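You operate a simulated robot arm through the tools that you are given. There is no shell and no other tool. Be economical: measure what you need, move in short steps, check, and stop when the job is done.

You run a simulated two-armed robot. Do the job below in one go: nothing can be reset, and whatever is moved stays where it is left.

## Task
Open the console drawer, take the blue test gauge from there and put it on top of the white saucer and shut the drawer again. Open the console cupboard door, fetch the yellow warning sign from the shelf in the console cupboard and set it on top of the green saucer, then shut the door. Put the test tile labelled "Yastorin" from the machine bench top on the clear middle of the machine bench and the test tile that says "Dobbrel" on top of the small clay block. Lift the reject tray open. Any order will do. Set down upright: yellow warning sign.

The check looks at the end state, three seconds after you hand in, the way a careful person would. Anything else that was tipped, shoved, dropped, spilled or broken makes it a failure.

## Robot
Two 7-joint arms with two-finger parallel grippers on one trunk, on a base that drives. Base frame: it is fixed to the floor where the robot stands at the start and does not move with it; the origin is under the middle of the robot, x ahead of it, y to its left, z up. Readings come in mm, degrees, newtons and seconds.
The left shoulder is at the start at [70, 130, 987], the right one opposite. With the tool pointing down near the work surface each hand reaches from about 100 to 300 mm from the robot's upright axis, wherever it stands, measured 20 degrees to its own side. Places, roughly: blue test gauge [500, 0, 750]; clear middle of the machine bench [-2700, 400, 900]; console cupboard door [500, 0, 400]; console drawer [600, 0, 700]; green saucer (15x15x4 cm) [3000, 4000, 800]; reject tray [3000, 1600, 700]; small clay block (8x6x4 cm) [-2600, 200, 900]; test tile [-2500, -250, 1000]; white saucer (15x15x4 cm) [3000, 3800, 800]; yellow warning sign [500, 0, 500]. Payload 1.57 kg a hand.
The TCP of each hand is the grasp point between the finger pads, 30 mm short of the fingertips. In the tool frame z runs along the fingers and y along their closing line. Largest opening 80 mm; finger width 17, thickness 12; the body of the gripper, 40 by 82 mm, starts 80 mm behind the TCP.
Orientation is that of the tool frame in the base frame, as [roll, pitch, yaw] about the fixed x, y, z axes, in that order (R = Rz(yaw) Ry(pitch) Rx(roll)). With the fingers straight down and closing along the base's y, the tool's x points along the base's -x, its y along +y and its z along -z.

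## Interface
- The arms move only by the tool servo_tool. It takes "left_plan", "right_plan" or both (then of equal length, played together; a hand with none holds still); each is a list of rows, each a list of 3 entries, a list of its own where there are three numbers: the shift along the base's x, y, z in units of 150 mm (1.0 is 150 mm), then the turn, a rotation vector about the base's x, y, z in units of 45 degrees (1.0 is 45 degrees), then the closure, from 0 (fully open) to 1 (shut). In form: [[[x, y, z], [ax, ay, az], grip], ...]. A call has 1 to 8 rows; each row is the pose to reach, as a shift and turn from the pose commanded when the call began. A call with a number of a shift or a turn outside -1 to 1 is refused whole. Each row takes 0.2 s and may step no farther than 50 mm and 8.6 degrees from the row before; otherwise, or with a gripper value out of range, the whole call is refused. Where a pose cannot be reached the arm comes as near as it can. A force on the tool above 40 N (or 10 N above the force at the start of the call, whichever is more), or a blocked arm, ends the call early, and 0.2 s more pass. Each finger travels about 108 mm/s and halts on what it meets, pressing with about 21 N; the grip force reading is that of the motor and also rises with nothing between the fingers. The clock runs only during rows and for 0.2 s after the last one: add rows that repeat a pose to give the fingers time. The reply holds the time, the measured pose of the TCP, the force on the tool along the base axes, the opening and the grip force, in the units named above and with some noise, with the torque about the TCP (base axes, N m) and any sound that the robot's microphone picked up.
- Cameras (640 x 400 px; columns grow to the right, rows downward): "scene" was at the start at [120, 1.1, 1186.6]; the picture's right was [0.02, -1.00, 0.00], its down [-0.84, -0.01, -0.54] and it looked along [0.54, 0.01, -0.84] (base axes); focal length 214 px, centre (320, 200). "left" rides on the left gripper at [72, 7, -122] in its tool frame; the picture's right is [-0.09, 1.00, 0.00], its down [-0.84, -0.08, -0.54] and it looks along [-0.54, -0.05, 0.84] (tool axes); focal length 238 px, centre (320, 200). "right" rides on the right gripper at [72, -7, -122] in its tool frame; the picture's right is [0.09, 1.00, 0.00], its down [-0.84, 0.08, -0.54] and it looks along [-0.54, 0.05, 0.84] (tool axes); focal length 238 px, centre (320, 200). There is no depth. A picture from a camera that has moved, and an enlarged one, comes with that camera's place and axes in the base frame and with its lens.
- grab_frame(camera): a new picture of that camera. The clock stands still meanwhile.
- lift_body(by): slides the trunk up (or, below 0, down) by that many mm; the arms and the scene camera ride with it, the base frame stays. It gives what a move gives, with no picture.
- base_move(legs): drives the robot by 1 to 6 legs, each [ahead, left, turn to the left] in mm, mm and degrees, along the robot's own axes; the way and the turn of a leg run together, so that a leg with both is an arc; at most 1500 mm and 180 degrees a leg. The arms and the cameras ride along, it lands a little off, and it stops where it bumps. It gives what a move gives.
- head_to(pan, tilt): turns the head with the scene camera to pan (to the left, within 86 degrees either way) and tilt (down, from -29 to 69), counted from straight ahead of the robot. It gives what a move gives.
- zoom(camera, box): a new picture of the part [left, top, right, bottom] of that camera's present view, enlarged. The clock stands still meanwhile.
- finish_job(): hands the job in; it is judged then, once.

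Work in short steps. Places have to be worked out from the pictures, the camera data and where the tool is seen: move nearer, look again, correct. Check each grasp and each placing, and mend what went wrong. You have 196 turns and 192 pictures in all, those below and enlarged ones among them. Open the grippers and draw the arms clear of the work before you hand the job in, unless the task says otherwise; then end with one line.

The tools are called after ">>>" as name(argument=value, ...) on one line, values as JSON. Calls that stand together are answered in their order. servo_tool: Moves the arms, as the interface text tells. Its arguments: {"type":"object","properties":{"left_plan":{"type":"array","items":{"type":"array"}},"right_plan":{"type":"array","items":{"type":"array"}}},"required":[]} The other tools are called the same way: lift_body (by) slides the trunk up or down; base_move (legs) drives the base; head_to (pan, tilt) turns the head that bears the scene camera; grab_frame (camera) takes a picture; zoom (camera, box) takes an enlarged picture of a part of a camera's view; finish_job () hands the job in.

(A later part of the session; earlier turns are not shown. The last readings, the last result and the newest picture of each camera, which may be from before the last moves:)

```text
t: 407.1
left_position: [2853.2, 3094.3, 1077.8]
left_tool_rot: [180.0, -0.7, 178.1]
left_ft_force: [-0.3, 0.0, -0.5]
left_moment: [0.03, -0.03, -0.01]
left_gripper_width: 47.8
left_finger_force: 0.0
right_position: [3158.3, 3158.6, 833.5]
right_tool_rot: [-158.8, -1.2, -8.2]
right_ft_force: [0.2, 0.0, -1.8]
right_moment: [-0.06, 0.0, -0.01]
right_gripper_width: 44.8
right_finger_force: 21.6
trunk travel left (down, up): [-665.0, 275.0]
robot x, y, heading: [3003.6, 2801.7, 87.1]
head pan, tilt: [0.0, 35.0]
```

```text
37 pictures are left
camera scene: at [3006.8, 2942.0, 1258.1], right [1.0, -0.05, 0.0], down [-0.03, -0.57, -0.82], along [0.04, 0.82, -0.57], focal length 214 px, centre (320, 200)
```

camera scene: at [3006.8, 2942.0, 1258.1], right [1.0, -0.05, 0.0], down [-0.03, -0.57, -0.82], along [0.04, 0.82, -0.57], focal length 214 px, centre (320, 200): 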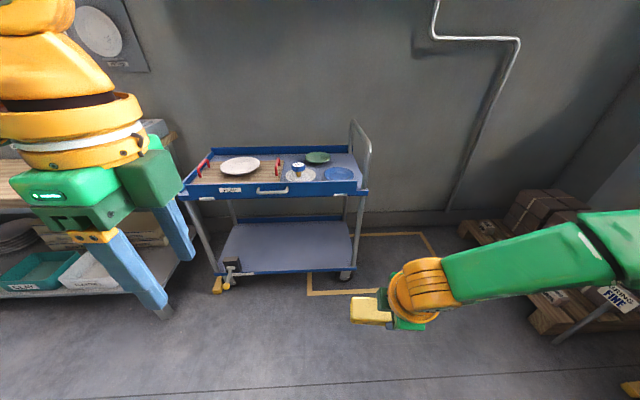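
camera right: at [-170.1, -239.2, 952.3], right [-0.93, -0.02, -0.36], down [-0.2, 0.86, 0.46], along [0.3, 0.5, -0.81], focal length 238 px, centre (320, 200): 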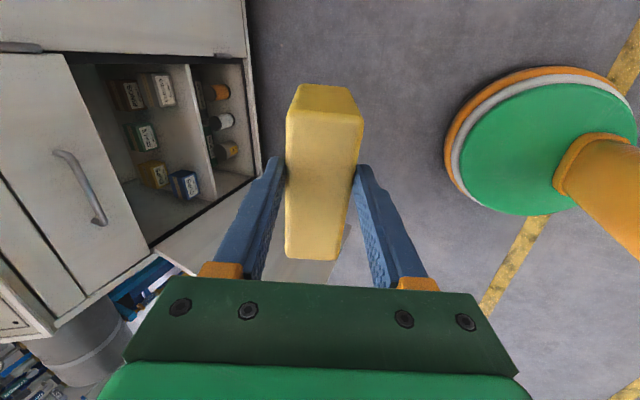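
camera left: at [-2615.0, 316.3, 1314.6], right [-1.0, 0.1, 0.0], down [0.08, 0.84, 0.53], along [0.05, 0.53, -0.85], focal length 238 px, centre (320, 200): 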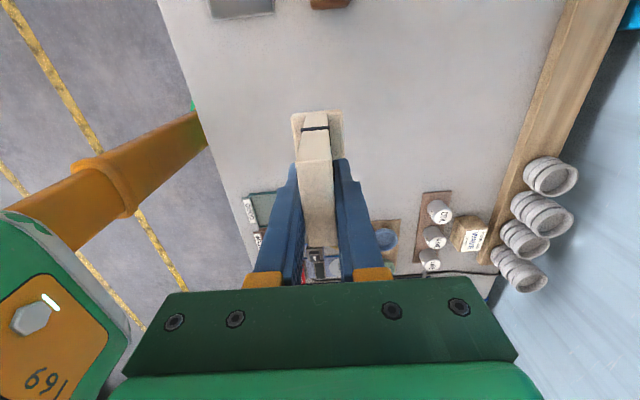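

The gauge is still fine on its saucer. Raise, straighten and approach so the right hand comes in line with the green saucer.

>>> lift_body(by=120)

>>> base_move(legs=[[0, 95, 2.9], [680, 0, 0]])

>>> grab_frame(camera="scene")

>>> grab_frame(camera="right")

```text
t: 408.6
left_position: [2852.9, 3094.3, 1197.5]
left_tool_rot: [-180.0, -0.8, 178.1]
left_ft_force: [-0.1, -0.2, 0.0]
left_moment: [-0.02, -0.02, 0.01]
left_gripper_width: 48.0
left_finger_force: 0.1
right_position: [3157.2, 3159.0, 952.9]
right_tool_rot: [-158.8, -1.4, -8.1]
right_ft_force: [-0.1, 0.1, -1.7]
right_moment: [-0.05, 0.0, -0.01]
right_gripper_width: 44.8
right_finger_force: 20.6
trunk travel left (down, up): [-785.0, 155.0]
robot x, y, heading: [2999.8, 2802.5, 87.2]
head pan, tilt: [0.0, 35.0]
```

```text
t: 413.1
left_position: [2728.8, 3762.3, 1198.6]
left_tool_rot: [179.9, -0.7, -177.7]
left_ft_force: [0.3, -0.1, 0.2]
left_moment: [0.01, -0.01, -0.01]
left_gripper_width: 48.0
left_finger_force: 0.0
right_position: [3029.8, 3849.5, 952.7]
right_tool_rot: [-158.8, -1.3, -4.0]
right_ft_force: [-0.4, 0.5, -1.3]
right_moment: [-0.05, -0.01, 0.02]
right_gripper_width: 44.7
right_finger_force: 20.4
trunk travel left (down, up): [-785.0, 155.0]
robot x, y, heading: [2898.3, 3486.9, 91.4]
head pan, tilt: [0.0, 35.0]
```

```text
36 pictures are left
camera scene: at [2894.1, 3621.4, 1378.3], right [1.0, 0.02, 0.0], down [0.01, -0.57, -0.82], along [-0.02, 0.82, -0.57], focal length 214 px, centre (320, 200)
```

scene: 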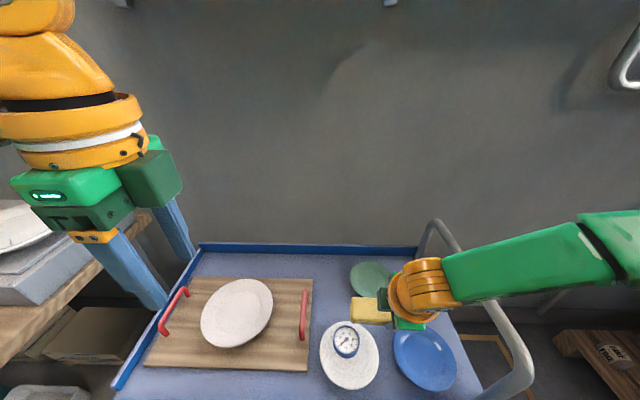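

```text
35 pictures are left
camera right: at [3095.7, 3806.3, 1072.3], right [0.04, -0.93, -0.36], down [-0.86, -0.21, 0.46], along [-0.5, 0.29, -0.81], focal length 238 px, centre (320, 200)
```

right: 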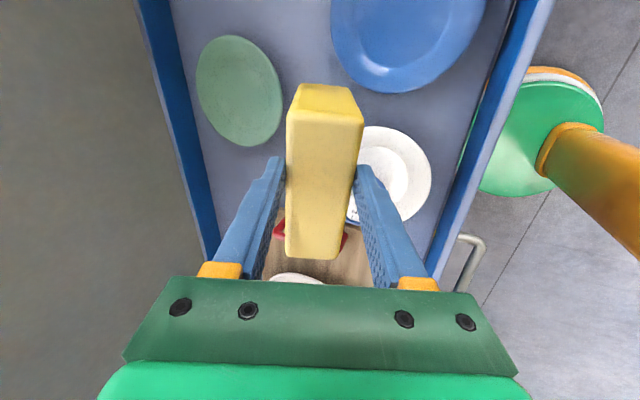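

Green saucer triangulates cleanly to [3053, 4060, 748]. Move base ahead 55/right 22 and extend the arm, reducing lean slightly.

>>> base_move(legs=[[55, -20, -1.4]])

>>> servo_tool(right_plan=[[[0, 0.25, 0.05], [0, 0, 0.02], 1], [[0, 0.5, 0.1], [0, 0, 0.04], 1], [[0, 0.75, 0.15], [0, 0, 0.05], 1], [[0, 1.0, 0.15], [0, 0, 0.05], 1]])

>>> grab_frame(camera="right")

```text
t: 414.1
left_position: [2750.7, 3812.2, 1197.4]
left_tool_rot: [179.8, -0.7, -178.9]
left_ft_force: [-0.2, -0.2, 0.6]
left_moment: [0.04, 0.0, -0.01]
left_gripper_width: 48.1
left_finger_force: 0.1
right_position: [3052.6, 3891.8, 953.6]
right_tool_rot: [-158.8, -1.3, -5.1]
right_ft_force: [0.1, 0.5, -2.0]
right_moment: [-0.05, -0.01, 0.04]
right_gripper_width: 44.6
right_finger_force: 20.8
trunk travel left (down, up): [-785.0, 155.0]
robot x, y, heading: [2915.5, 3529.4, 90.2]
head pan, tilt: [0.0, 35.0]
stopped in leg 1: the robot was blocked; the commanded pose is now the measured one
```

```text
t: 415.1
left_position: [2751.5, 3812.8, 1197.1]
left_tool_rot: [179.9, -0.7, -178.9]
left_ft_force: [0.4, 0.0, 0.6]
left_moment: [0.0, 0.01, -0.01]
left_gripper_width: 48.0
left_finger_force: 0.1
right_position: [3044.8, 3916.9, 927.6]
right_tool_rot: [-158.7, -1.3, -3.0]
right_ft_force: [-0.4, 0.6, -2.5]
right_moment: [-0.02, -0.04, 0.01]
right_gripper_width: 44.8
right_finger_force: 20.8
right hand out of reach, approached as far as the arm can: row 1, 2, 3, 4
trunk travel left (down, up): [-785.0, 155.0]
robot x, y, heading: [2916.0, 3529.9, 90.1]
head pan, tilt: [0.0, 35.0]
```

```text
34 pictures are left
camera right: at [3111.1, 3873.2, 1047.1], right [0.05, -0.93, -0.36], down [-0.86, -0.22, 0.46], along [-0.51, 0.29, -0.81], focal length 238 px, centre (320, 200)
```

right: 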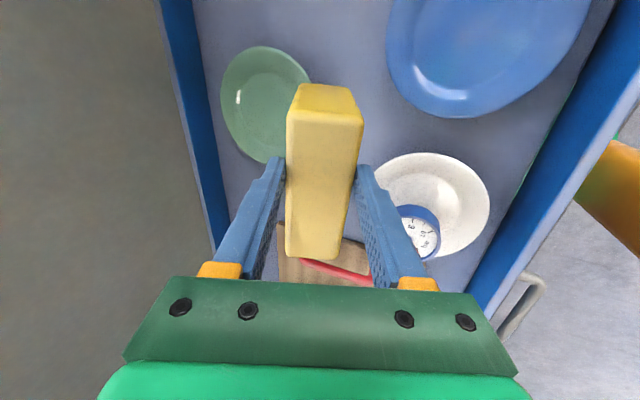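

The base touched the cart's lower shelf; the gauge still stands. I'll ease back slightly. The arm needs to work closer to shoulder height for reach, so I'll raise the hand relative to the body while extending.

>>> base_move(legs=[[-8, 0, 0]])

>>> servo_tool(right_plan=[[[0, 0.05, 0.3], [0, 0, 0], 1], [[0, 0.15, 0.6], [0, 0, 0], 1], [[0.05, 0.3, 0.85], [0, 0, 0], 1], [[0.05, 0.55, 0.95], [0, 0, 0], 1], [[0.05, 0.8, 0.95], [0, 0, 0], 1], [[0.05, 1.0, 0.95], [0, 0, 0], 1]])

>>> zoom(camera="scene", box=[260, 180, 520, 400])

```text
t: 415.8
left_position: [2752.9, 3807.1, 1197.2]
left_tool_rot: [-179.9, -0.8, -178.8]
left_ft_force: [-0.6, 1.3, -0.3]
left_moment: [-0.03, 0.01, 0.0]
left_gripper_width: 48.4
left_finger_force: 0.0
right_position: [3043.9, 3907.9, 928.1]
right_tool_rot: [-158.8, -1.3, -3.0]
right_ft_force: [0.4, -0.5, -1.7]
right_moment: [-0.05, -0.05, -0.02]
right_gripper_width: 44.8
right_finger_force: 20.8
trunk travel left (down, up): [-785.0, 155.0]
robot x, y, heading: [2913.0, 3521.4, 90.1]
head pan, tilt: [0.0, 35.0]
```

```text
t: 417.2
left_position: [2751.4, 3805.3, 1198.0]
left_tool_rot: [-180.0, -0.8, -178.9]
left_ft_force: [0.2, 0.6, -0.2]
left_moment: [0.04, 0.02, -0.01]
left_gripper_width: 48.0
left_finger_force: 0.0
right_position: [2988.4, 3878.7, 991.0]
right_tool_rot: [-158.0, -1.4, -2.4]
right_ft_force: [0.1, 0.5, -2.4]
right_moment: [-0.01, -0.05, 0.01]
right_gripper_width: 44.7
right_finger_force: 21.1
right hand out of reach, approached as far as the arm can: row 1, 2, 3, 4, 5, 6
trunk travel left (down, up): [-785.0, 155.0]
robot x, y, heading: [2916.5, 3525.1, 90.2]
head pan, tilt: [0.0, 35.0]
```

```text
1.82 times, centred on (390, 290) of scene
camera zoom: at [2912.7, 3661.2, 1378.1], right [1.0, 0.0, 0.0], down [0.0, -0.57, -0.82], along [0.0, 0.82, -0.57], focal length 390 px, centre (193, 36)
```

zoom: 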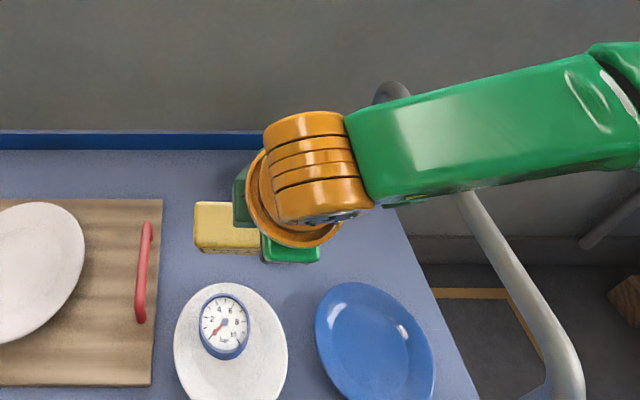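

The right arm is in an awkward branch (forearm from the side). I'll back off, return it to its natural pose (yaw turned −90 at a forward, higher position), then turn again.

>>> base_move(legs=[[-250, 0, 0]])

>>> servo_tool(right_plan=[[[0.1, 0, 0.1], [-0.1, 0, -0.15], 1], [[0.2, 0, 0.2], [-0.2, 0, -0.3], 1], [[0.3, 0.1, 0.3], [-0.3, 0, -0.45], 1], [[0.4, 0.2, 0.4], [-0.4, 0, -0.6], 1], [[0.5, 0.3, 0.5], [-0.48, 0, -0.75], 1]])

>>> servo_tool(right_plan=[[[0, 0.1, 0.1], [0, 0, -0.18], 1], [[0, 0.2, 0.2], [0, 0, -0.36], 1], [[0, 0.3, 0.3], [0, 0, -0.54], 1], [[0, 0.4, 0.4], [0, 0, -0.72], 1], [[0, 0.5, 0.5], [0, 0, -0.9], 1]])

>>> grab_frame(camera="scene")

```text
t: 419.1
left_position: [2753.3, 3556.1, 1196.8]
left_tool_rot: [-180.0, -0.8, -179.2]
left_ft_force: [0.5, 0.0, -0.2]
left_moment: [-0.03, -0.01, 0.01]
left_gripper_width: 47.9
left_finger_force: 0.1
right_position: [2991.4, 3628.7, 988.8]
right_tool_rot: [-158.1, -1.5, -2.6]
right_ft_force: [0.0, 0.0, -1.9]
right_moment: [-0.02, -0.03, -0.03]
right_gripper_width: 44.7
right_finger_force: 20.7
trunk travel left (down, up): [-785.0, 155.0]
robot x, y, heading: [2913.1, 3269.5, 90.0]
head pan, tilt: [0.0, 35.0]
```

```text
t: 420.3
left_position: [2757.8, 3553.4, 1197.7]
left_tool_rot: [179.9, -1.0, -179.2]
left_ft_force: [0.0, 0.7, 0.1]
left_moment: [0.01, 0.05, 0.01]
left_gripper_width: 47.6
left_finger_force: 0.0
right_position: [3052.3, 3632.2, 1052.6]
right_tool_rot: [-178.4, -8.1, -35.3]
right_ft_force: [0.2, 0.3, -3.1]
right_moment: [0.0, 0.0, 0.01]
right_gripper_width: 44.6
right_finger_force: 20.8
right hand out of reach, approached as far as the arm can: row 1, 2, 3, 4, 5
trunk travel left (down, up): [-785.0, 155.0]
robot x, y, heading: [2912.1, 3274.9, 89.9]
head pan, tilt: [0.0, 35.0]
```

```text
t: 421.5
left_position: [2753.0, 3553.9, 1197.9]
left_tool_rot: [-179.9, -0.9, -179.0]
left_ft_force: [-0.7, 0.4, -0.4]
left_moment: [-0.01, 0.01, -0.01]
left_gripper_width: 48.1
left_finger_force: 0.0
right_position: [3050.0, 3688.2, 1117.5]
right_tool_rot: [-178.3, -8.2, -75.6]
right_ft_force: [-0.5, -1.8, -1.7]
right_moment: [-0.03, -0.01, -0.04]
right_gripper_width: 44.5
right_finger_force: 21.1
right hand out of reach, approached as far as the arm can: row 4, 5
trunk travel left (down, up): [-785.0, 155.0]
robot x, y, heading: [2915.3, 3267.3, 90.0]
head pan, tilt: [0.0, 35.0]
```

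```text
32 pictures are left
camera scene: at [2914.3, 3409.5, 1378.1], right [1.0, 0.0, 0.0], down [0.0, -0.57, -0.82], along [0.0, 0.82, -0.57], focal length 214 px, centre (320, 200)
```

scene: 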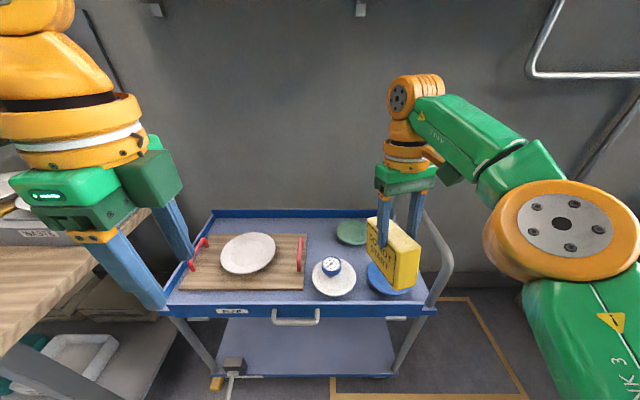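

Natural configuration now (rel 421 mm, vertical). From here I'll turn the yaw +75° in place, then add a forward lean and extend.

>>> servo_tool(right_plan=[[[0, 0, 0], [0, 0, 0.17], 1], [[0, 0, 0], [0, 0, 0.34], 1], [[0, 0, 0], [0, 0, 0.51], 1], [[0, 0, 0], [0, 0, 0.68], 1], [[0, 0, 0], [0, 0, 0.85], 1]])

>>> servo_tool(right_plan=[[[0, 0, 0], [0, 0, 0.17], 1], [[0, 0, 0], [0, 0, 0.34], 1], [[0, 0, 0], [0, 0, 0.51], 1], [[0, 0, 0], [0, 0, 0.68], 1], [[0, 0, 0], [0, 0, 0.8], 1]])

>>> servo_tool(right_plan=[[[0, 0.15, -0.1], [0.15, 0, 0], 1], [[0, 0.3, -0.2], [0.3, 0, 0], 1], [[0, 0.45, -0.3], [0.45, 0, 0], 1]])

```text
t: 422.7
left_position: [2753.5, 3553.2, 1198.5]
left_tool_rot: [-180.0, -0.9, -179.1]
left_ft_force: [-1.3, 0.5, -1.3]
left_moment: [-0.01, 0.0, 0.0]
left_gripper_width: 47.8
left_finger_force: 0.0
right_position: [3030.2, 3630.8, 1092.4]
right_tool_rot: [-178.2, -8.1, -37.2]
right_ft_force: [0.5, 1.0, -2.3]
right_moment: [0.02, -0.03, 0.01]
right_gripper_width: 44.7
right_finger_force: 20.9
right hand out of reach, approached as far as the arm can: row 1, 2, 3, 4, 5
trunk travel left (down, up): [-785.0, 155.0]
robot x, y, heading: [2915.0, 3270.7, 90.0]
head pan, tilt: [0.0, 35.0]
```

```text
t: 423.9
left_position: [2752.9, 3553.1, 1197.6]
left_tool_rot: [180.0, -0.8, -179.1]
left_ft_force: [0.7, 0.2, 0.4]
left_moment: [-0.03, 0.01, -0.02]
left_gripper_width: 48.0
left_finger_force: 0.0
right_position: [3000.5, 3546.3, 1065.0]
right_tool_rot: [-178.2, -8.3, -1.2]
right_ft_force: [-0.4, 0.0, -1.6]
right_moment: [0.0, -0.03, 0.03]
right_gripper_width: 44.6
right_finger_force: 21.2
right hand out of reach, approached as far as the arm can: row 1, 2, 3, 4, 5
trunk travel left (down, up): [-785.0, 155.0]
robot x, y, heading: [2912.1, 3267.8, 89.9]
head pan, tilt: [0.0, 35.0]
```

```text
t: 424.7
left_position: [2754.1, 3554.2, 1197.4]
left_tool_rot: [-180.0, -0.8, -179.2]
left_ft_force: [0.9, 0.4, -0.2]
left_moment: [0.0, -0.03, -0.03]
left_gripper_width: 47.9
left_finger_force: 0.1
right_position: [3001.1, 3598.8, 1030.6]
right_tool_rot: [-161.2, -7.5, -3.9]
right_ft_force: [0.9, -0.1, -2.3]
right_moment: [-0.03, 0.0, 0.0]
right_gripper_width: 44.5
right_finger_force: 21.1
right hand out of reach, approached as far as the arm can: row 2, 3
trunk travel left (down, up): [-785.0, 155.0]
robot x, y, heading: [2915.3, 3273.6, 90.0]
head pan, tilt: [0.0, 35.0]
```

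The right arm's last joint limits this yaw direction; the left arm succeeded by turning the other way. I'll turn the right hand −180° to the mirror orientation (sign plane unchanged).

>>> servo_tool(right_plan=[[[0.05, 0.05, 0.1], [-0.13, 0, -0.12], 1], [[0.1, 0.1, 0.2], [-0.26, 0, -0.25], 1], [[0.15, 0.2, 0.3], [-0.38, 0, -0.38], 1], [[0.2, 0.3, 0.4], [-0.38, 0, -0.56], 1], [[0.25, 0.4, 0.5], [-0.38, 0, -0.74], 1], [[0.3, 0.5, 0.5], [-0.38, 0, -0.92], 1]])

>>> servo_tool(right_plan=[[[0, 0, 0], [0, 0, -0.18], 1], [[0, 0, 0], [0, 0, -0.36], 1], [[0, 0, 0], [0, 0, -0.54], 1], [[0, 0, 0], [0, 0, -0.72], 1], [[0, 0, 0], [0, 0, -0.9], 1], [[0, 0, 0], [0, 0, -1.0], 1]])

>>> servo_tool(right_plan=[[[0, 0, 0], [0, 0, -0.18], 1], [[0, 0, 0], [0, 0, -0.36], 1], [[0, 0, 0], [0, 0, -0.54], 1], [[0, 0, 0], [0, 0, -0.72], 1], [[0, 0, 0], [0, 0, -0.9], 1], [[0, 0, 0], [0, 0, -1.0], 1]])

>>> servo_tool(right_plan=[[[0, 0, 0], [0, 0, -0.18], 1], [[0, 0, 0], [0, 0, -0.36], 1], [[0, 0, 0], [0, 0, -0.54], 1], [[0, 0, 0], [0, 0, -0.72], 1], [[0, 0, 0], [0, 0, -0.9], 1], [[0, 0, 0], [0, 0, -1.0], 1]])

```text
t: 426.1
left_position: [2754.5, 3554.5, 1197.0]
left_tool_rot: [180.0, -0.8, -179.1]
left_ft_force: [-0.1, 0.4, 0.4]
left_moment: [0.0, 0.02, 0.01]
left_gripper_width: 48.0
left_finger_force: 0.0
right_position: [3038.6, 3637.4, 1084.3]
right_tool_rot: [-176.9, -14.1, -42.9]
right_ft_force: [-1.0, 0.1, -1.8]
right_moment: [-0.05, -0.01, 0.03]
right_gripper_width: 44.6
right_finger_force: 21.4
right hand out of reach, approached as far as the arm can: row 1, 2, 3, 4, 5, 6
trunk travel left (down, up): [-785.0, 155.0]
robot x, y, heading: [2915.6, 3270.2, 90.0]
head pan, tilt: [0.0, 35.0]
```

```text
t: 427.5
left_position: [2754.1, 3553.7, 1197.1]
left_tool_rot: [180.0, -0.8, -179.1]
left_ft_force: [-0.5, -0.6, 0.1]
left_moment: [0.0, -0.04, -0.01]
left_gripper_width: 48.0
left_finger_force: 0.0
right_position: [3038.1, 3633.9, 1086.0]
right_tool_rot: [-177.0, -14.1, -87.8]
right_ft_force: [0.8, 0.2, -2.3]
right_moment: [0.01, 0.01, -0.01]
right_gripper_width: 44.8
right_finger_force: 20.9
trunk travel left (down, up): [-785.0, 155.0]
robot x, y, heading: [2911.6, 3273.0, 89.8]
head pan, tilt: [0.0, 35.0]
```

```text
t: 428.9
left_position: [2753.3, 3554.1, 1197.5]
left_tool_rot: [179.9, -0.8, -179.2]
left_ft_force: [0.2, 1.1, -0.3]
left_moment: [-0.02, -0.05, 0.02]
left_gripper_width: 47.9
left_finger_force: 0.2
right_position: [3040.0, 3633.7, 1086.9]
right_tool_rot: [-176.9, -14.2, -132.8]
right_ft_force: [-0.5, 0.3, -2.6]
right_moment: [0.0, -0.01, 0.0]
right_gripper_width: 44.5
right_finger_force: 21.5
trunk travel left (down, up): [-785.0, 155.0]
robot x, y, heading: [2913.4, 3271.2, 90.0]
head pan, tilt: [0.0, 35.0]
```

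```text
t: 430.3
left_position: [2752.8, 3553.2, 1197.9]
left_tool_rot: [-180.0, -0.8, -179.1]
left_ft_force: [0.8, 0.4, -0.6]
left_moment: [-0.02, -0.01, 0.01]
left_gripper_width: 47.9
left_finger_force: 0.0
right_position: [3039.6, 3633.9, 1085.0]
right_tool_rot: [-176.8, -14.2, -177.7]
right_ft_force: [-0.4, 0.4, -0.8]
right_moment: [0.01, -0.03, 0.01]
right_gripper_width: 44.6
right_finger_force: 21.4
trunk travel left (down, up): [-785.0, 155.0]
robot x, y, heading: [2913.8, 3269.0, 89.7]
head pan, tilt: [0.0, 35.0]
```

The mirror orientation works without reach limits. Now remove the sideways tilt, add a forward lean and extend.

>>> servo_tool(right_plan=[[[0, 0.15, 0], [0.07, -0.08, 0], 1], [[0, 0.3, 0], [0.14, -0.16, 0], 1], [[0, 0.45, 0], [0.22, -0.24, 0], 1], [[0, 0.6, 0], [0.3, -0.316, 0], 1]])

>>> servo_tool(right_plan=[[[0, 0.2, 0], [0.05, 0, 0], 1], [[0, 0.4, 0], [0.1, 0, 0], 1], [[0, 0.6, 0], [0.15, 0, 0], 1]])

>>> grab_frame(camera="scene")

```text
t: 431.3
left_position: [2752.1, 3554.5, 1196.5]
left_tool_rot: [179.9, -0.7, -179.1]
left_ft_force: [0.1, -0.7, 0.6]
left_moment: [-0.01, -0.02, 0.02]
left_gripper_width: 48.0
left_finger_force: 0.0
right_position: [3037.5, 3725.0, 1085.0]
right_tool_rot: [170.5, 0.9, -176.1]
right_ft_force: [-0.6, 0.8, -1.6]
right_moment: [-0.03, 0.02, 0.0]
right_gripper_width: 44.8
right_finger_force: 20.6
trunk travel left (down, up): [-785.0, 155.0]
robot x, y, heading: [2912.6, 3271.5, 89.8]
head pan, tilt: [0.0, 35.0]
```

```text
t: 432.1
left_position: [2755.5, 3553.8, 1197.7]
left_tool_rot: [-179.9, -0.9, -179.1]
left_ft_force: [0.0, 0.0, 0.7]
left_moment: [0.01, 0.02, -0.01]
left_gripper_width: 47.8
left_finger_force: 0.0
right_position: [3049.0, 3787.7, 1079.9]
right_tool_rot: [164.2, 1.2, -176.2]
right_ft_force: [-0.8, -0.4, -2.5]
right_moment: [-0.02, 0.05, 0.02]
right_gripper_width: 44.8
right_finger_force: 21.3
right hand out of reach, approached as far as the arm can: row 3
trunk travel left (down, up): [-785.0, 155.0]
robot x, y, heading: [2913.7, 3270.4, 89.9]
head pan, tilt: [0.0, 35.0]
```

```text
31 pictures are left
camera scene: at [2915.9, 3409.4, 1378.1], right [1.0, 0.0, 0.0], down [0.0, -0.57, -0.82], along [0.0, 0.82, -0.57], focal length 214 px, centre (320, 200)
```

scene: 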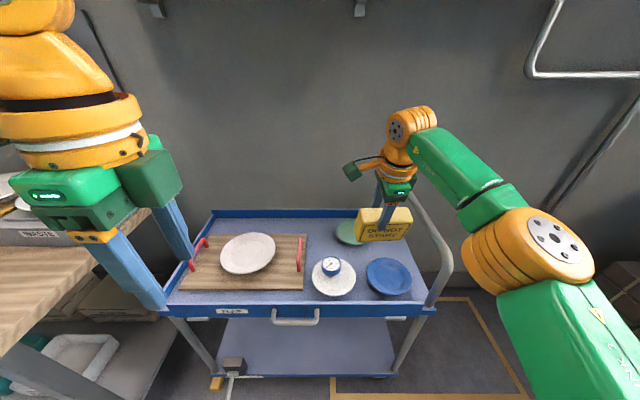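

Rel 517 mm at 16° lean. Lowering the hand relative to the shoulder should add reach; test +35 mm forward, −100 mm down.

>>> servo_tool(right_plan=[[[0, 0, -0.25], [0, 0, 0], 1], [[0, 0.05, -0.5], [0, 0, 0], 1], [[0, 0.15, -0.65], [0, 0, 0], 1], [[0, 0.3, -0.65], [0, 0, 0], 1]])

```text
t: 433.1
left_position: [2751.9, 3554.8, 1197.6]
left_tool_rot: [-179.9, -0.7, -179.1]
left_ft_force: [0.0, 0.4, -0.7]
left_moment: [-0.01, -0.01, 0.03]
left_gripper_width: 47.8
left_finger_force: 0.0
right_position: [3047.7, 3817.8, 982.7]
right_tool_rot: [163.7, 1.3, -176.2]
right_ft_force: [-0.7, -0.1, -1.9]
right_moment: [0.01, 0.04, 0.02]
right_gripper_width: 44.7
right_finger_force: 21.0
right hand out of reach, approached as far as the arm can: row 4
trunk travel left (down, up): [-785.0, 155.0]
robot x, y, heading: [2914.4, 3268.9, 89.9]
head pan, tilt: [0.0, 35.0]
```

Now rel 549 mm at 16° lean – enough. Drive ahead 243 mm (stopping short of the cart contact) over the green saucer.

>>> base_move(legs=[[243, -5, 0]])

>>> lift_body(by=-70)

>>> grab_frame(camera="right")

>>> zoom(camera="scene", box=[260, 140, 500, 320])

```text
t: 434.8
left_position: [2761.5, 3787.7, 1198.0]
left_tool_rot: [179.8, -0.8, -179.5]
left_ft_force: [-0.1, 0.8, -1.0]
left_moment: [-0.02, 0.0, -0.01]
left_gripper_width: 48.1
left_finger_force: 0.1
right_position: [3056.0, 4049.0, 983.5]
right_tool_rot: [163.5, 1.2, -176.8]
right_ft_force: [0.5, -0.7, -2.1]
right_moment: [-0.04, 0.01, -0.02]
right_gripper_width: 44.6
right_finger_force: 20.5
trunk travel left (down, up): [-785.0, 155.0]
robot x, y, heading: [2923.6, 3506.2, 89.5]
head pan, tilt: [0.0, 35.0]
```

```text
t: 435.9
left_position: [2761.1, 3789.9, 1127.5]
left_tool_rot: [-180.0, -0.8, -179.5]
left_ft_force: [-0.8, 0.0, -0.6]
left_moment: [0.0, -0.02, -0.01]
left_gripper_width: 48.0
left_finger_force: 0.0
right_position: [3056.9, 4051.2, 912.9]
right_tool_rot: [163.7, 1.3, -176.6]
right_ft_force: [0.0, -0.8, -1.6]
right_moment: [-0.07, 0.01, -0.02]
right_gripper_width: 44.4
right_finger_force: 21.2
trunk travel left (down, up): [-715.0, 225.0]
robot x, y, heading: [2919.6, 3508.5, 89.7]
head pan, tilt: [0.0, 35.0]
```

```text
30 pictures are left
camera right: at [2984.3, 4006.3, 1027.4], right [-0.15, 0.95, 0.28], down [0.83, -0.03, 0.56], along [0.54, 0.32, -0.78], focal length 238 px, centre (320, 200)
```

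right: 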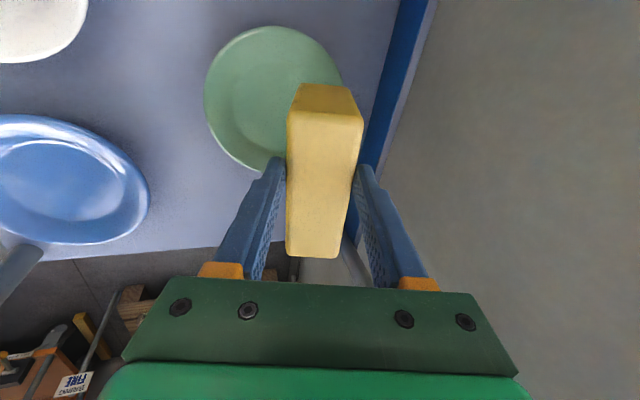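

```text
2.22 times, centred on (380, 230) of scene
camera zoom: at [2921.1, 3644.4, 1308.1], right [1.0, -0.01, 0.0], down [0.0, -0.57, -0.82], along [0.0, 0.82, -0.57], focal length 477 px, centre (187, 133)
```

zoom: 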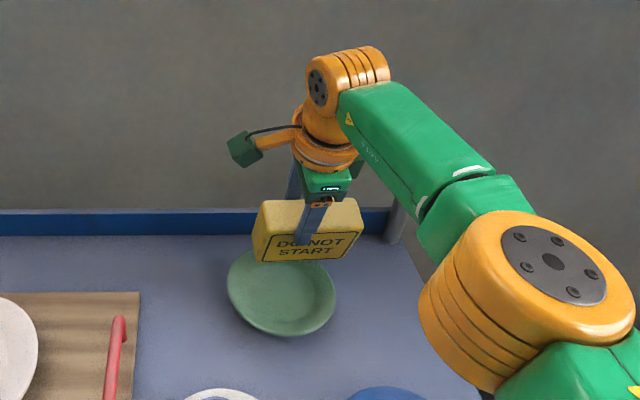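

Saucer centre ≈[3050, 4056]. The sign's base would land ~18 mm too far, so I'll back the base 17 mm, then lower and look.

>>> base_move(legs=[[-17, 0, 0]])

>>> lift_body(by=-55)

>>> zoom(camera="scene", box=[320, 150, 460, 270])

>>> grab_frame(camera="right")

```text
t: 436.7
left_position: [2761.0, 3776.8, 1125.9]
left_tool_rot: [-179.8, -0.8, -179.4]
left_ft_force: [0.6, 0.3, 0.1]
left_moment: [-0.01, -0.01, 0.01]
left_gripper_width: 48.2
left_finger_force: 0.1
right_position: [3056.7, 4038.5, 910.6]
right_tool_rot: [164.0, 1.3, -176.7]
right_ft_force: [0.5, -1.1, -2.4]
right_moment: [-0.08, 0.01, 0.0]
right_gripper_width: 44.4
right_finger_force: 20.9
trunk travel left (down, up): [-715.0, 225.0]
robot x, y, heading: [2918.3, 3490.5, 89.5]
head pan, tilt: [0.0, 35.0]
```

```text
t: 437.6
left_position: [2758.2, 3769.9, 1073.9]
left_tool_rot: [179.8, -0.6, -179.5]
left_ft_force: [0.0, 0.4, -0.5]
left_moment: [0.01, 0.01, 0.01]
left_gripper_width: 48.0
left_finger_force: 0.0
right_position: [3053.4, 4034.5, 860.4]
right_tool_rot: [163.5, 1.4, -176.6]
right_ft_force: [-4.9, 1.1, 13.8]
right_moment: [0.16, 0.15, 0.04]
right_gripper_width: 44.8
right_finger_force: 21.6
trunk travel left (down, up): [-660.0, 280.0]
robot x, y, heading: [2919.2, 3488.3, 89.5]
head pan, tilt: [0.0, 35.0]
```

```text
3.33 times, centred on (390, 210) of scene
camera zoom: at [2918.2, 3624.3, 1253.6], right [1.0, -0.01, 0.0], down [0.0, -0.57, -0.82], along [0.01, 0.82, -0.57], focal length 715 px, centre (87, 167)
```

zoom: 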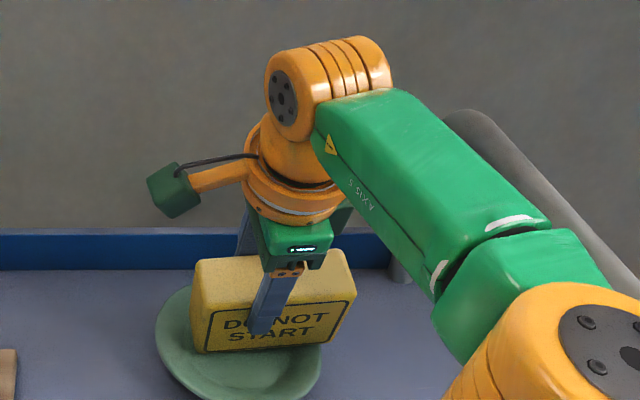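

```text
27 pictures are left
camera right: at [2981.5, 3986.9, 974.2], right [-0.16, 0.95, 0.28], down [0.83, -0.03, 0.56], along [0.54, 0.32, -0.78], focal length 238 px, centre (320, 200)
```

right: 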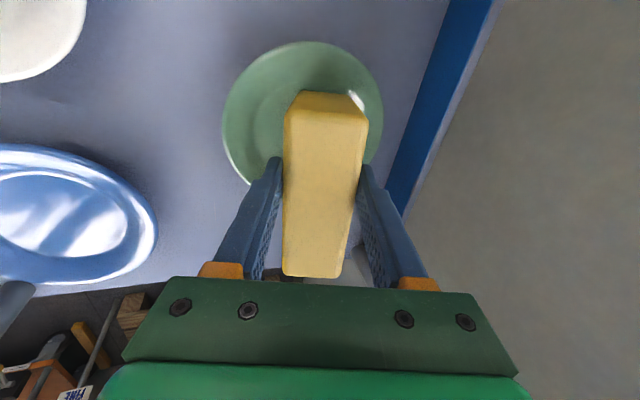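

Contact came early because the sign is ~20 mm too far right and touches the rim. I'll lift 15 mm, shift the base left 20 mm and re-check.

>>> lift_body(by=18)

>>> base_move(legs=[[0, 19, 0]])

>>> zoom(camera="scene", box=[320, 150, 460, 270])

```text
t: 438.3
left_position: [2760.7, 3773.1, 1090.3]
left_tool_rot: [179.9, -0.8, -179.5]
left_ft_force: [-1.0, -0.2, -1.2]
left_moment: [0.02, 0.0, -0.02]
left_gripper_width: 47.8
left_finger_force: 0.0
right_position: [3056.5, 4034.0, 875.4]
right_tool_rot: [163.6, 1.2, -176.8]
right_ft_force: [0.5, -0.5, -2.6]
right_moment: [-0.05, 0.04, -0.01]
right_gripper_width: 44.8
right_finger_force: 21.2
trunk travel left (down, up): [-678.0, 262.0]
robot x, y, heading: [2923.2, 3491.0, 89.5]
head pan, tilt: [0.0, 35.0]
```

```text
t: 439.1
left_position: [2745.3, 3773.4, 1090.9]
left_tool_rot: [180.0, -1.0, -179.5]
left_ft_force: [0.3, -1.0, -0.6]
left_moment: [0.01, 0.02, -0.01]
left_gripper_width: 47.8
left_finger_force: 0.0
right_position: [3040.8, 4035.1, 874.8]
right_tool_rot: [163.7, 1.2, -176.7]
right_ft_force: [0.8, -0.1, -1.5]
right_moment: [0.0, 0.03, 0.05]
right_gripper_width: 44.6
right_finger_force: 21.2
trunk travel left (down, up): [-678.0, 262.0]
robot x, y, heading: [2898.4, 3488.6, 89.5]
head pan, tilt: [0.0, 35.0]
```

```text
3.33 times, centred on (390, 210) of scene
camera zoom: at [2905.3, 3628.0, 1271.1], right [1.0, -0.01, 0.0], down [-0.01, -0.57, -0.82], along [0.0, 0.82, -0.57], focal length 715 px, centre (87, 167)
```

zoom: 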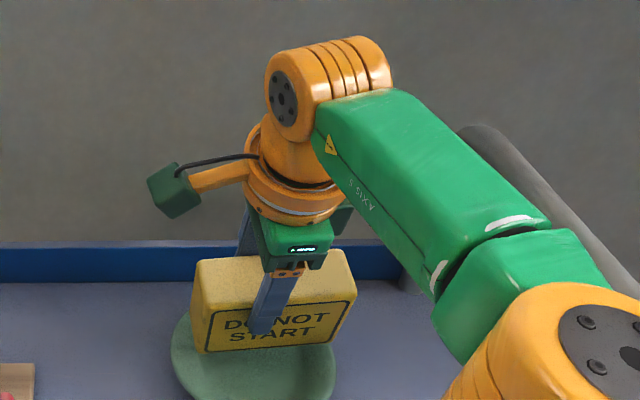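

Centred on the saucer now. I'll level the sign (≈4°) and lower to contact.

>>> servo_tool(right_plan=[[[0, 0, 0], [0, 0.05, 0.04], 1], [[0, 0, 0], [0, 0.09, 0.07], 1]])

>>> lift_body(by=-17)

>>> lift_body(by=-6)

>>> zoom(camera="scene", box=[320, 150, 460, 270])

```text
t: 439.7
left_position: [2741.8, 3773.9, 1089.6]
left_tool_rot: [-180.0, -0.8, -179.6]
left_ft_force: [0.8, 0.2, -0.5]
left_moment: [0.0, 0.01, 0.0]
left_gripper_width: 48.0
left_finger_force: 0.0
right_position: [3038.4, 4034.6, 876.5]
right_tool_rot: [163.4, -2.8, -173.6]
right_ft_force: [-0.2, -0.5, -1.3]
right_moment: [-0.01, -0.03, -0.01]
right_gripper_width: 44.4
right_finger_force: 21.2
trunk travel left (down, up): [-678.0, 262.0]
robot x, y, heading: [2897.0, 3489.7, 89.5]
head pan, tilt: [0.0, 35.0]
```

```text
t: 440.3
left_position: [2739.0, 3770.9, 1073.9]
left_tool_rot: [179.8, -0.8, -179.5]
left_ft_force: [0.2, -0.1, 0.2]
left_moment: [0.02, 0.01, 0.02]
left_gripper_width: 47.8
left_finger_force: 0.1
right_position: [3036.0, 4032.8, 861.9]
right_tool_rot: [163.2, -2.7, -173.4]
right_ft_force: [-2.8, 0.7, 10.2]
right_moment: [0.09, -0.39, 0.03]
right_gripper_width: 44.9
right_finger_force: 20.7
trunk travel left (down, up): [-661.0, 279.0]
robot x, y, heading: [2899.1, 3491.6, 89.5]
head pan, tilt: [0.0, 35.0]
```

```text
t: 440.9
left_position: [2740.8, 3767.4, 1069.0]
left_tool_rot: [179.7, -0.8, -179.5]
left_ft_force: [0.2, 0.3, -0.8]
left_moment: [-0.01, -0.01, -0.02]
left_gripper_width: 48.3
left_finger_force: 0.0
right_position: [3037.1, 4033.0, 860.2]
right_tool_rot: [162.3, -2.7, -173.5]
right_ft_force: [-1.8, -3.9, 14.3]
right_moment: [-0.31, -0.01, -0.08]
right_gripper_width: 45.0
right_finger_force: 21.5
trunk travel left (down, up): [-656.0, 284.0]
robot x, y, heading: [2898.1, 3487.9, 89.4]
head pan, tilt: [0.0, 35.0]
stopped: the force on the tool passed its limit at 42 N (the readings are from after the stop); the commanded pose is now the measured one
```

```text
3.33 times, centred on (390, 210) of scene
camera zoom: at [2900.2, 3621.9, 1249.0], right [1.0, -0.01, 0.0], down [0.0, -0.57, -0.82], along [0.01, 0.82, -0.57], focal length 715 px, centre (87, 167)
```

zoom: 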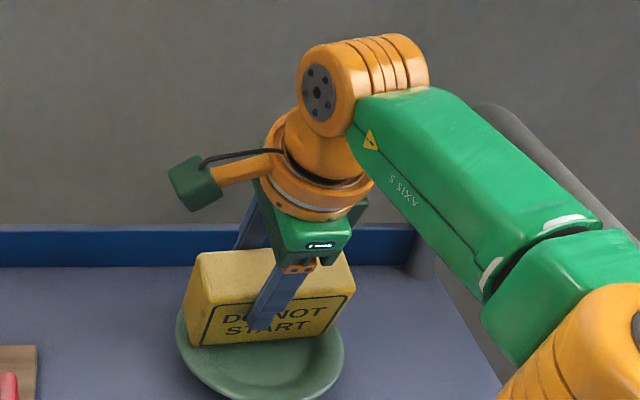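

Firm contact, centred. The sign leans ~17° toward the robot (self-righting). I'll open slowly and check.

>>> servo_tool(right_plan=[[[0, 0, 0.007], [0, 0, 0], 0.42], [[0, 0, 0.007], [0, 0, 0], 0.36], [[0, 0, 0.007], [0, 0, 0], 0.28], [[0, 0, 0.007], [0, 0, 0], 0.2], [[0, 0, 0.007], [0, 0, 0], 0.1], [[0, 0, 0.007], [0, 0, 0], 0], [[0, 0, 0.007], [0, 0, 0], 0]])

>>> zoom(camera="scene", box=[320, 150, 460, 270])

>>> grab_frame(camera="right")

```text
t: 442.5
left_position: [2741.9, 3773.0, 1067.3]
left_tool_rot: [179.8, -0.8, -179.5]
left_ft_force: [-0.1, -0.4, 0.5]
left_moment: [-0.02, 0.03, -0.02]
left_gripper_width: 48.2
left_finger_force: 0.1
right_position: [3038.6, 4036.3, 857.7]
right_tool_rot: [162.7, -2.7, -173.5]
right_ft_force: [0.5, -0.6, -0.9]
right_moment: [0.01, 0.01, 0.03]
right_gripper_width: 79.9
right_finger_force: 0.1
trunk travel left (down, up): [-656.0, 284.0]
robot x, y, heading: [2899.2, 3488.6, 89.7]
head pan, tilt: [0.0, 35.0]
```

```text
3.33 times, centred on (390, 210) of scene
camera zoom: at [2901.4, 3627.3, 1248.6], right [1.0, -0.01, 0.0], down [0.0, -0.57, -0.82], along [0.01, 0.82, -0.57], focal length 715 px, centre (87, 167)
```

zoom: 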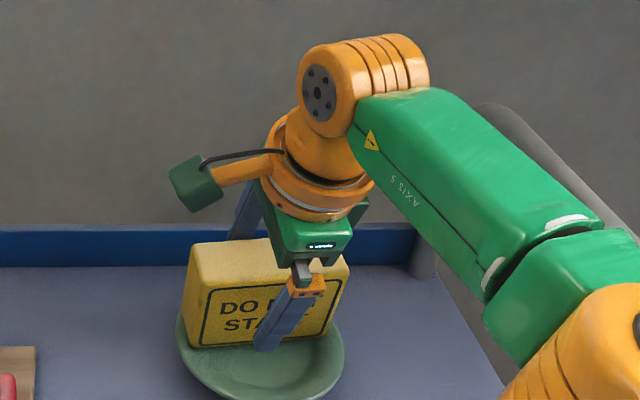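

```text
23 pictures are left
camera right: at [2976.3, 3985.0, 976.0], right [-0.18, 0.94, 0.3], down [0.87, 0.01, 0.5], along [0.47, 0.35, -0.81], focal length 238 px, centre (320, 200)
```

right: 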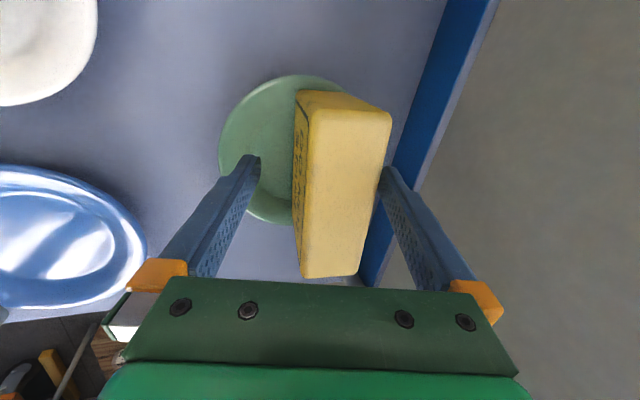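

The sign has righted itself and stands. I'll lift straight up and check.

>>> lift_body(by=30)

>>> lift_body(by=120)

>>> zoom(camera="scene", box=[290, 170, 460, 310])

```text
t: 443.3
left_position: [2743.1, 3773.6, 1098.2]
left_tool_rot: [179.9, -0.8, -179.6]
left_ft_force: [0.1, -0.2, 0.1]
left_moment: [0.03, 0.0, -0.02]
left_gripper_width: 48.4
left_finger_force: 0.2
right_position: [3037.6, 4036.6, 887.5]
right_tool_rot: [162.6, -2.7, -173.5]
right_ft_force: [0.5, -0.1, 0.1]
right_moment: [0.0, 0.02, 0.04]
right_gripper_width: 79.9
right_finger_force: 0.0
trunk travel left (down, up): [-686.0, 254.0]
robot x, y, heading: [2902.6, 3486.8, 89.5]
head pan, tilt: [0.0, 35.0]
```

```text
t: 444.8
left_position: [2741.9, 3773.1, 1219.1]
left_tool_rot: [179.8, -0.8, -179.5]
left_ft_force: [-0.3, -0.7, 0.0]
left_moment: [0.02, 0.03, 0.02]
left_gripper_width: 48.1
left_finger_force: 0.0
right_position: [3037.6, 4036.0, 1007.2]
right_tool_rot: [162.7, -2.7, -173.5]
right_ft_force: [0.1, 0.0, 0.3]
right_moment: [0.02, 0.02, 0.01]
right_gripper_width: 80.1
right_finger_force: 0.0
trunk travel left (down, up): [-806.0, 134.0]
robot x, y, heading: [2901.2, 3484.8, 89.7]
head pan, tilt: [0.0, 35.0]
```

```text
2.86 times, centred on (375, 240) of scene
camera zoom: at [2901.4, 3627.5, 1398.5], right [1.0, -0.01, 0.0], down [0.0, -0.57, -0.82], along [0.01, 0.82, -0.57], focal length 613 px, centre (163, 86)
```

zoom: 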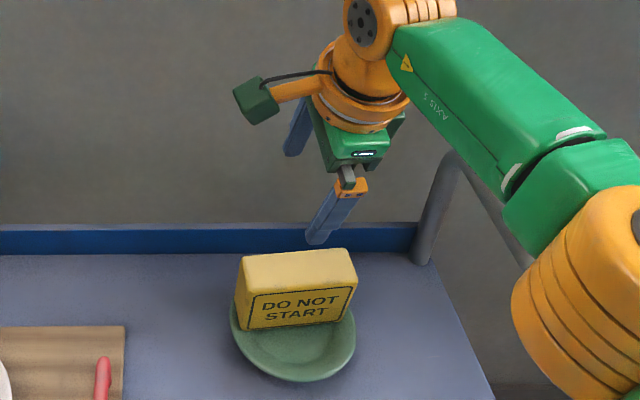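

It stands upright, slightly behind the saucer centre. A closer look to judge the stability.

>>> zoom(camera="scene", box=[345, 225, 395, 280])

>>> grab_frame(camera="right")

```text
7.27 times, centred on (370, 252) of scene
camera zoom: at [2901.4, 3627.5, 1398.5], right [1.0, -0.01, 0.0], down [0.0, -0.57, -0.82], along [0.01, 0.82, -0.57], focal length 1560 px, centre (-44, -182)
```

zoom: 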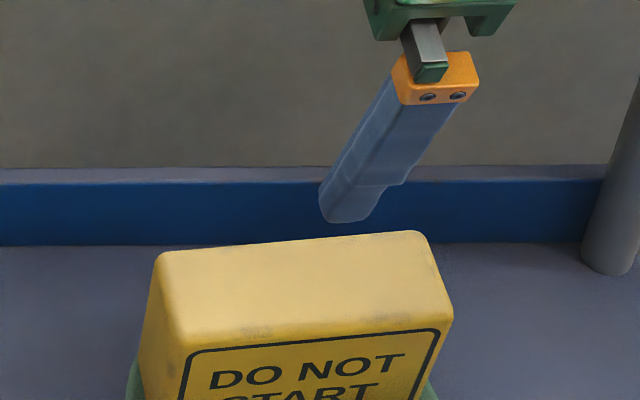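

```text
20 pictures are left
camera right: at [2976.3, 3985.2, 1125.9], right [-0.18, 0.94, 0.3], down [0.87, 0.01, 0.5], along [0.47, 0.35, -0.81], focal length 238 px, centre (320, 200)
```

right: 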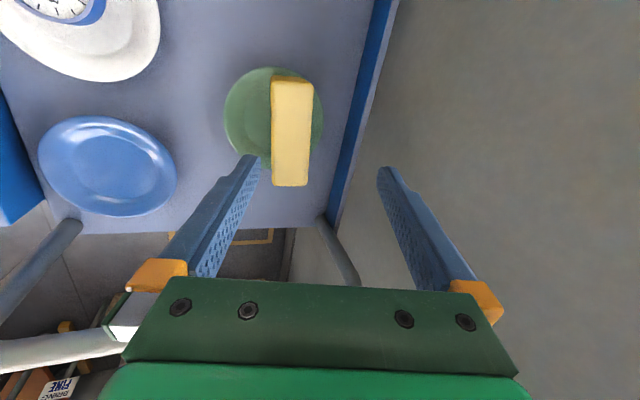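

The sign is within ~7 mm of the saucer's centre and upright. Now back away, tuck the right hand, extend the left, and go back to close the cupboard door.

>>> base_move(legs=[[-480, 0, 0]])

>>> servo_tool(right_plan=[[[0, -0.2, 0.1], [-0.08, 0.01, 0], 0], [[0, -0.4, 0.2], [-0.16, 0.03, 0], 0.3], [[0, -0.6, 0.3], [-0.24, 0.05, 0], 0.6], [[0, -0.8, 0.3], [-0.32, 0.06, 0], 1], [[0, -1, 0.3], [-0.38, 0.06, 0], 1]], left_plan=[[[0, 0.15, -0.15], [0, 0, 0], 0.6], [[0, 0.3, -0.3], [0, 0, 0], 1], [[0, 0.45, -0.45], [0, 0, 0], 1], [[0, 0.6, -0.6], [0, 0, 0], 1], [[0, 0.8, -0.7], [0, 0, 0], 1]])

>>> servo_tool(right_plan=[[[0, -0.2, 0.1], [0, 0, 0], 1], [[0, -0.4, 0.2], [0, 0, 0], 1], [[0, -0.6, 0.3], [0, 0, 0], 1], [[0, -0.8, 0.3], [0, 0, 0], 1], [[0, -1, 0.3], [0, 0, 0], 1]])

>>> base_move(legs=[[0, 1500, 0], [0, 1500, 0], [0, 600, 0], [-1400, 0, 0], [-1150, 0, 0], [0, 0, -90]])

```text
t: 447.6
left_position: [2737.8, 3305.9, 1216.9]
left_tool_rot: [180.0, -0.7, -179.4]
left_ft_force: [0.1, 0.0, 0.6]
left_moment: [-0.01, 0.03, 0.01]
left_gripper_width: 48.1
left_finger_force: 0.0
right_position: [3035.0, 3569.8, 1005.6]
right_tool_rot: [162.8, -2.7, -173.4]
right_ft_force: [0.1, -0.5, -0.4]
right_moment: [-0.03, 0.0, 0.01]
right_gripper_width: 79.9
right_finger_force: 0.1
trunk travel left (down, up): [-806.0, 134.0]
robot x, y, heading: [2896.4, 3023.8, 89.6]
head pan, tilt: [0.0, 35.0]
```

```text
t: 448.8
left_position: [2739.0, 3426.1, 1112.4]
left_tool_rot: [-180.0, -0.9, -179.5]
left_ft_force: [-0.4, 0.6, 0.0]
left_moment: [0.0, -0.01, 0.02]
left_gripper_width: 0.0
left_finger_force: 21.3
right_position: [3034.6, 3418.4, 1050.7]
right_tool_rot: [179.7, -7.1, -174.9]
right_ft_force: [1.0, 0.2, -0.6]
right_moment: [0.03, -0.01, -0.03]
right_gripper_width: 0.0
right_finger_force: 21.3
trunk travel left (down, up): [-806.0, 134.0]
robot x, y, heading: [2895.8, 3019.9, 89.7]
head pan, tilt: [0.0, 35.0]
```

```text
t: 450.0
left_position: [2739.9, 3422.9, 1113.6]
left_tool_rot: [179.9, -0.7, -179.3]
left_ft_force: [0.2, -0.3, -0.2]
left_moment: [-0.01, 0.01, -0.01]
left_gripper_width: 0.2
left_finger_force: 20.9
right_position: [3033.7, 3265.7, 1095.7]
right_tool_rot: [179.6, -7.1, -174.8]
right_ft_force: [-0.2, -0.5, 0.3]
right_moment: [0.04, -0.01, 0.0]
right_gripper_width: 0.0
right_finger_force: 21.1
trunk travel left (down, up): [-806.0, 134.0]
robot x, y, heading: [2894.1, 3021.6, 89.6]
head pan, tilt: [0.0, 35.0]
```

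```text
t: 483.2
left_position: [-231.6, 633.3, 1114.2]
left_tool_rot: [179.9, -0.8, 95.2]
left_ft_force: [-0.1, -1.1, 0.0]
left_moment: [-0.03, -0.01, 0.05]
left_gripper_width: 0.0
left_finger_force: 21.1
right_position: [-364.3, 325.9, 1096.5]
right_tool_rot: [179.5, -7.2, 99.9]
right_ft_force: [0.2, 0.7, -0.3]
right_moment: [-0.02, 0.01, 0.01]
right_gripper_width: 0.0
right_finger_force: 21.3
trunk travel left (down, up): [-806.0, 134.0]
robot x, y, heading: [-621.0, 440.6, 4.5]
head pan, tilt: [0.0, 35.0]
```

At the console's front-left. Straighten heading, lower the trunk so the left hand is at door height, and look.

>>> base_move(legs=[[0, 0, -4.5]])

>>> lift_body(by=-400)

>>> lift_body(by=-145)

>>> base_move(legs=[[320, -60, 0]])

>>> grab_frame(camera="scene")

```text
t: 484.1
left_position: [-217.7, 604.8, 1113.6]
left_tool_rot: [-180.0, -0.6, 90.7]
left_ft_force: [0.1, 0.8, 0.4]
left_moment: [-0.04, 0.04, 0.01]
left_gripper_width: 0.0
left_finger_force: 21.1
right_position: [-373.5, 307.9, 1095.7]
right_tool_rot: [179.5, -7.1, 95.3]
right_ft_force: [-0.2, -0.3, -0.9]
right_moment: [-0.04, 0.0, 0.02]
right_gripper_width: 0.0
right_finger_force: 20.6
trunk travel left (down, up): [-806.0, 134.0]
robot x, y, heading: [-620.3, 442.5, -0.2]
head pan, tilt: [0.0, 35.0]
```

```text
t: 487.9
left_position: [-219.4, 602.3, 712.4]
left_tool_rot: [179.9, -0.8, 90.9]
left_ft_force: [0.0, 0.7, 0.2]
left_moment: [-0.03, -0.04, -0.01]
left_gripper_width: 0.0
left_finger_force: 21.4
right_position: [-375.0, 306.9, 696.7]
right_tool_rot: [179.5, -7.2, 95.3]
right_ft_force: [0.5, 0.1, 0.4]
right_moment: [0.03, 0.01, 0.0]
right_gripper_width: 0.1
right_finger_force: 21.3
trunk travel left (down, up): [-406.0, 534.0]
robot x, y, heading: [-618.9, 445.3, -0.1]
head pan, tilt: [0.0, 35.0]
```

```text
t: 489.6
left_position: [-217.8, 601.7, 568.7]
left_tool_rot: [180.0, -0.8, 90.7]
left_ft_force: [-1.1, -0.2, -0.1]
left_moment: [0.0, -0.01, 0.02]
left_gripper_width: 0.1
left_finger_force: 20.6
right_position: [-374.3, 306.1, 550.4]
right_tool_rot: [179.5, -7.1, 95.3]
right_ft_force: [-0.3, -0.1, 0.4]
right_moment: [0.0, 0.0, 0.0]
right_gripper_width: 0.1
right_finger_force: 20.9
trunk travel left (down, up): [-261.0, 679.0]
robot x, y, heading: [-621.5, 441.8, -0.1]
head pan, tilt: [0.0, 35.0]
```

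```text
t: 491.8
left_position: [101.1, 538.2, 567.2]
left_tool_rot: [-180.0, -0.8, 90.3]
left_ft_force: [0.1, 0.1, 0.0]
left_moment: [0.01, 0.02, -0.01]
left_gripper_width: 0.0
left_finger_force: 21.4
right_position: [-58.8, 243.9, 550.7]
right_tool_rot: [179.6, -7.2, 94.8]
right_ft_force: [0.2, 0.2, 0.1]
right_moment: [0.03, -0.02, 0.01]
right_gripper_width: 0.1
right_finger_force: 21.1
trunk travel left (down, up): [-261.0, 679.0]
robot x, y, heading: [-302.2, 383.2, -0.6]
head pan, tilt: [0.0, 35.0]
```

```text
19 pictures are left
camera scene: at [-163.9, 380.8, 853.5], right [-0.01, -1.0, 0.0], down [-0.57, 0.01, -0.82], along [0.82, -0.01, -0.57], focal length 214 px, centre (320, 200)
```

scene: 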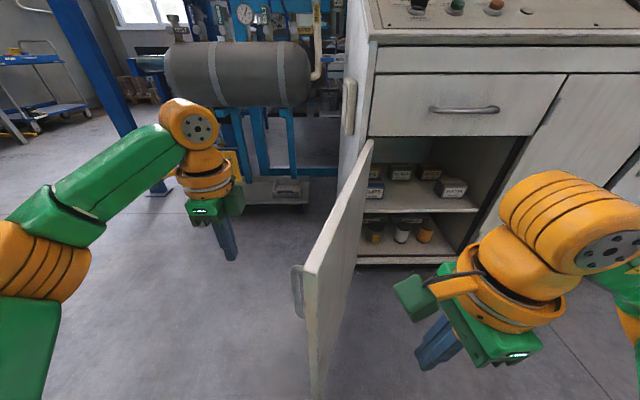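

The door sits between the two hands as intended. Push with the left hand: strafe right, then move diagonally to follow the swing.

>>> base_move(legs=[[0, -290, 0], [49, -148, 0], [70, -120, 0]])

>>> grab_frame(camera="scene")

```text
t: 495.7
left_position: [213.1, -16.9, 567.9]
left_tool_rot: [180.0, -0.8, 91.0]
left_ft_force: [-0.1, 0.2, 0.5]
left_moment: [0.0, -0.03, -0.02]
left_gripper_width: 0.1
left_finger_force: 21.1
right_position: [56.8, -313.6, 550.4]
right_tool_rot: [179.6, -7.2, 95.5]
right_ft_force: [0.4, 0.1, -0.5]
right_moment: [0.02, -0.01, 0.0]
right_gripper_width: 0.0
right_finger_force: 20.4
trunk travel left (down, up): [-261.0, 679.0]
robot x, y, heading: [-191.1, -179.2, 0.2]
head pan, tilt: [0.0, 35.0]
```

```text
18 pictures are left
camera scene: at [-51.1, -178.9, 853.5], right [0.0, -1.0, 0.0], down [-0.57, 0.0, -0.82], along [0.82, 0.0, -0.57], focal length 214 px, centre (320, 200)
```

scene: 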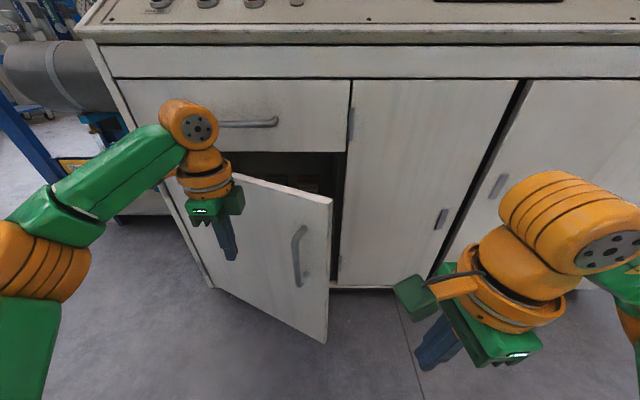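

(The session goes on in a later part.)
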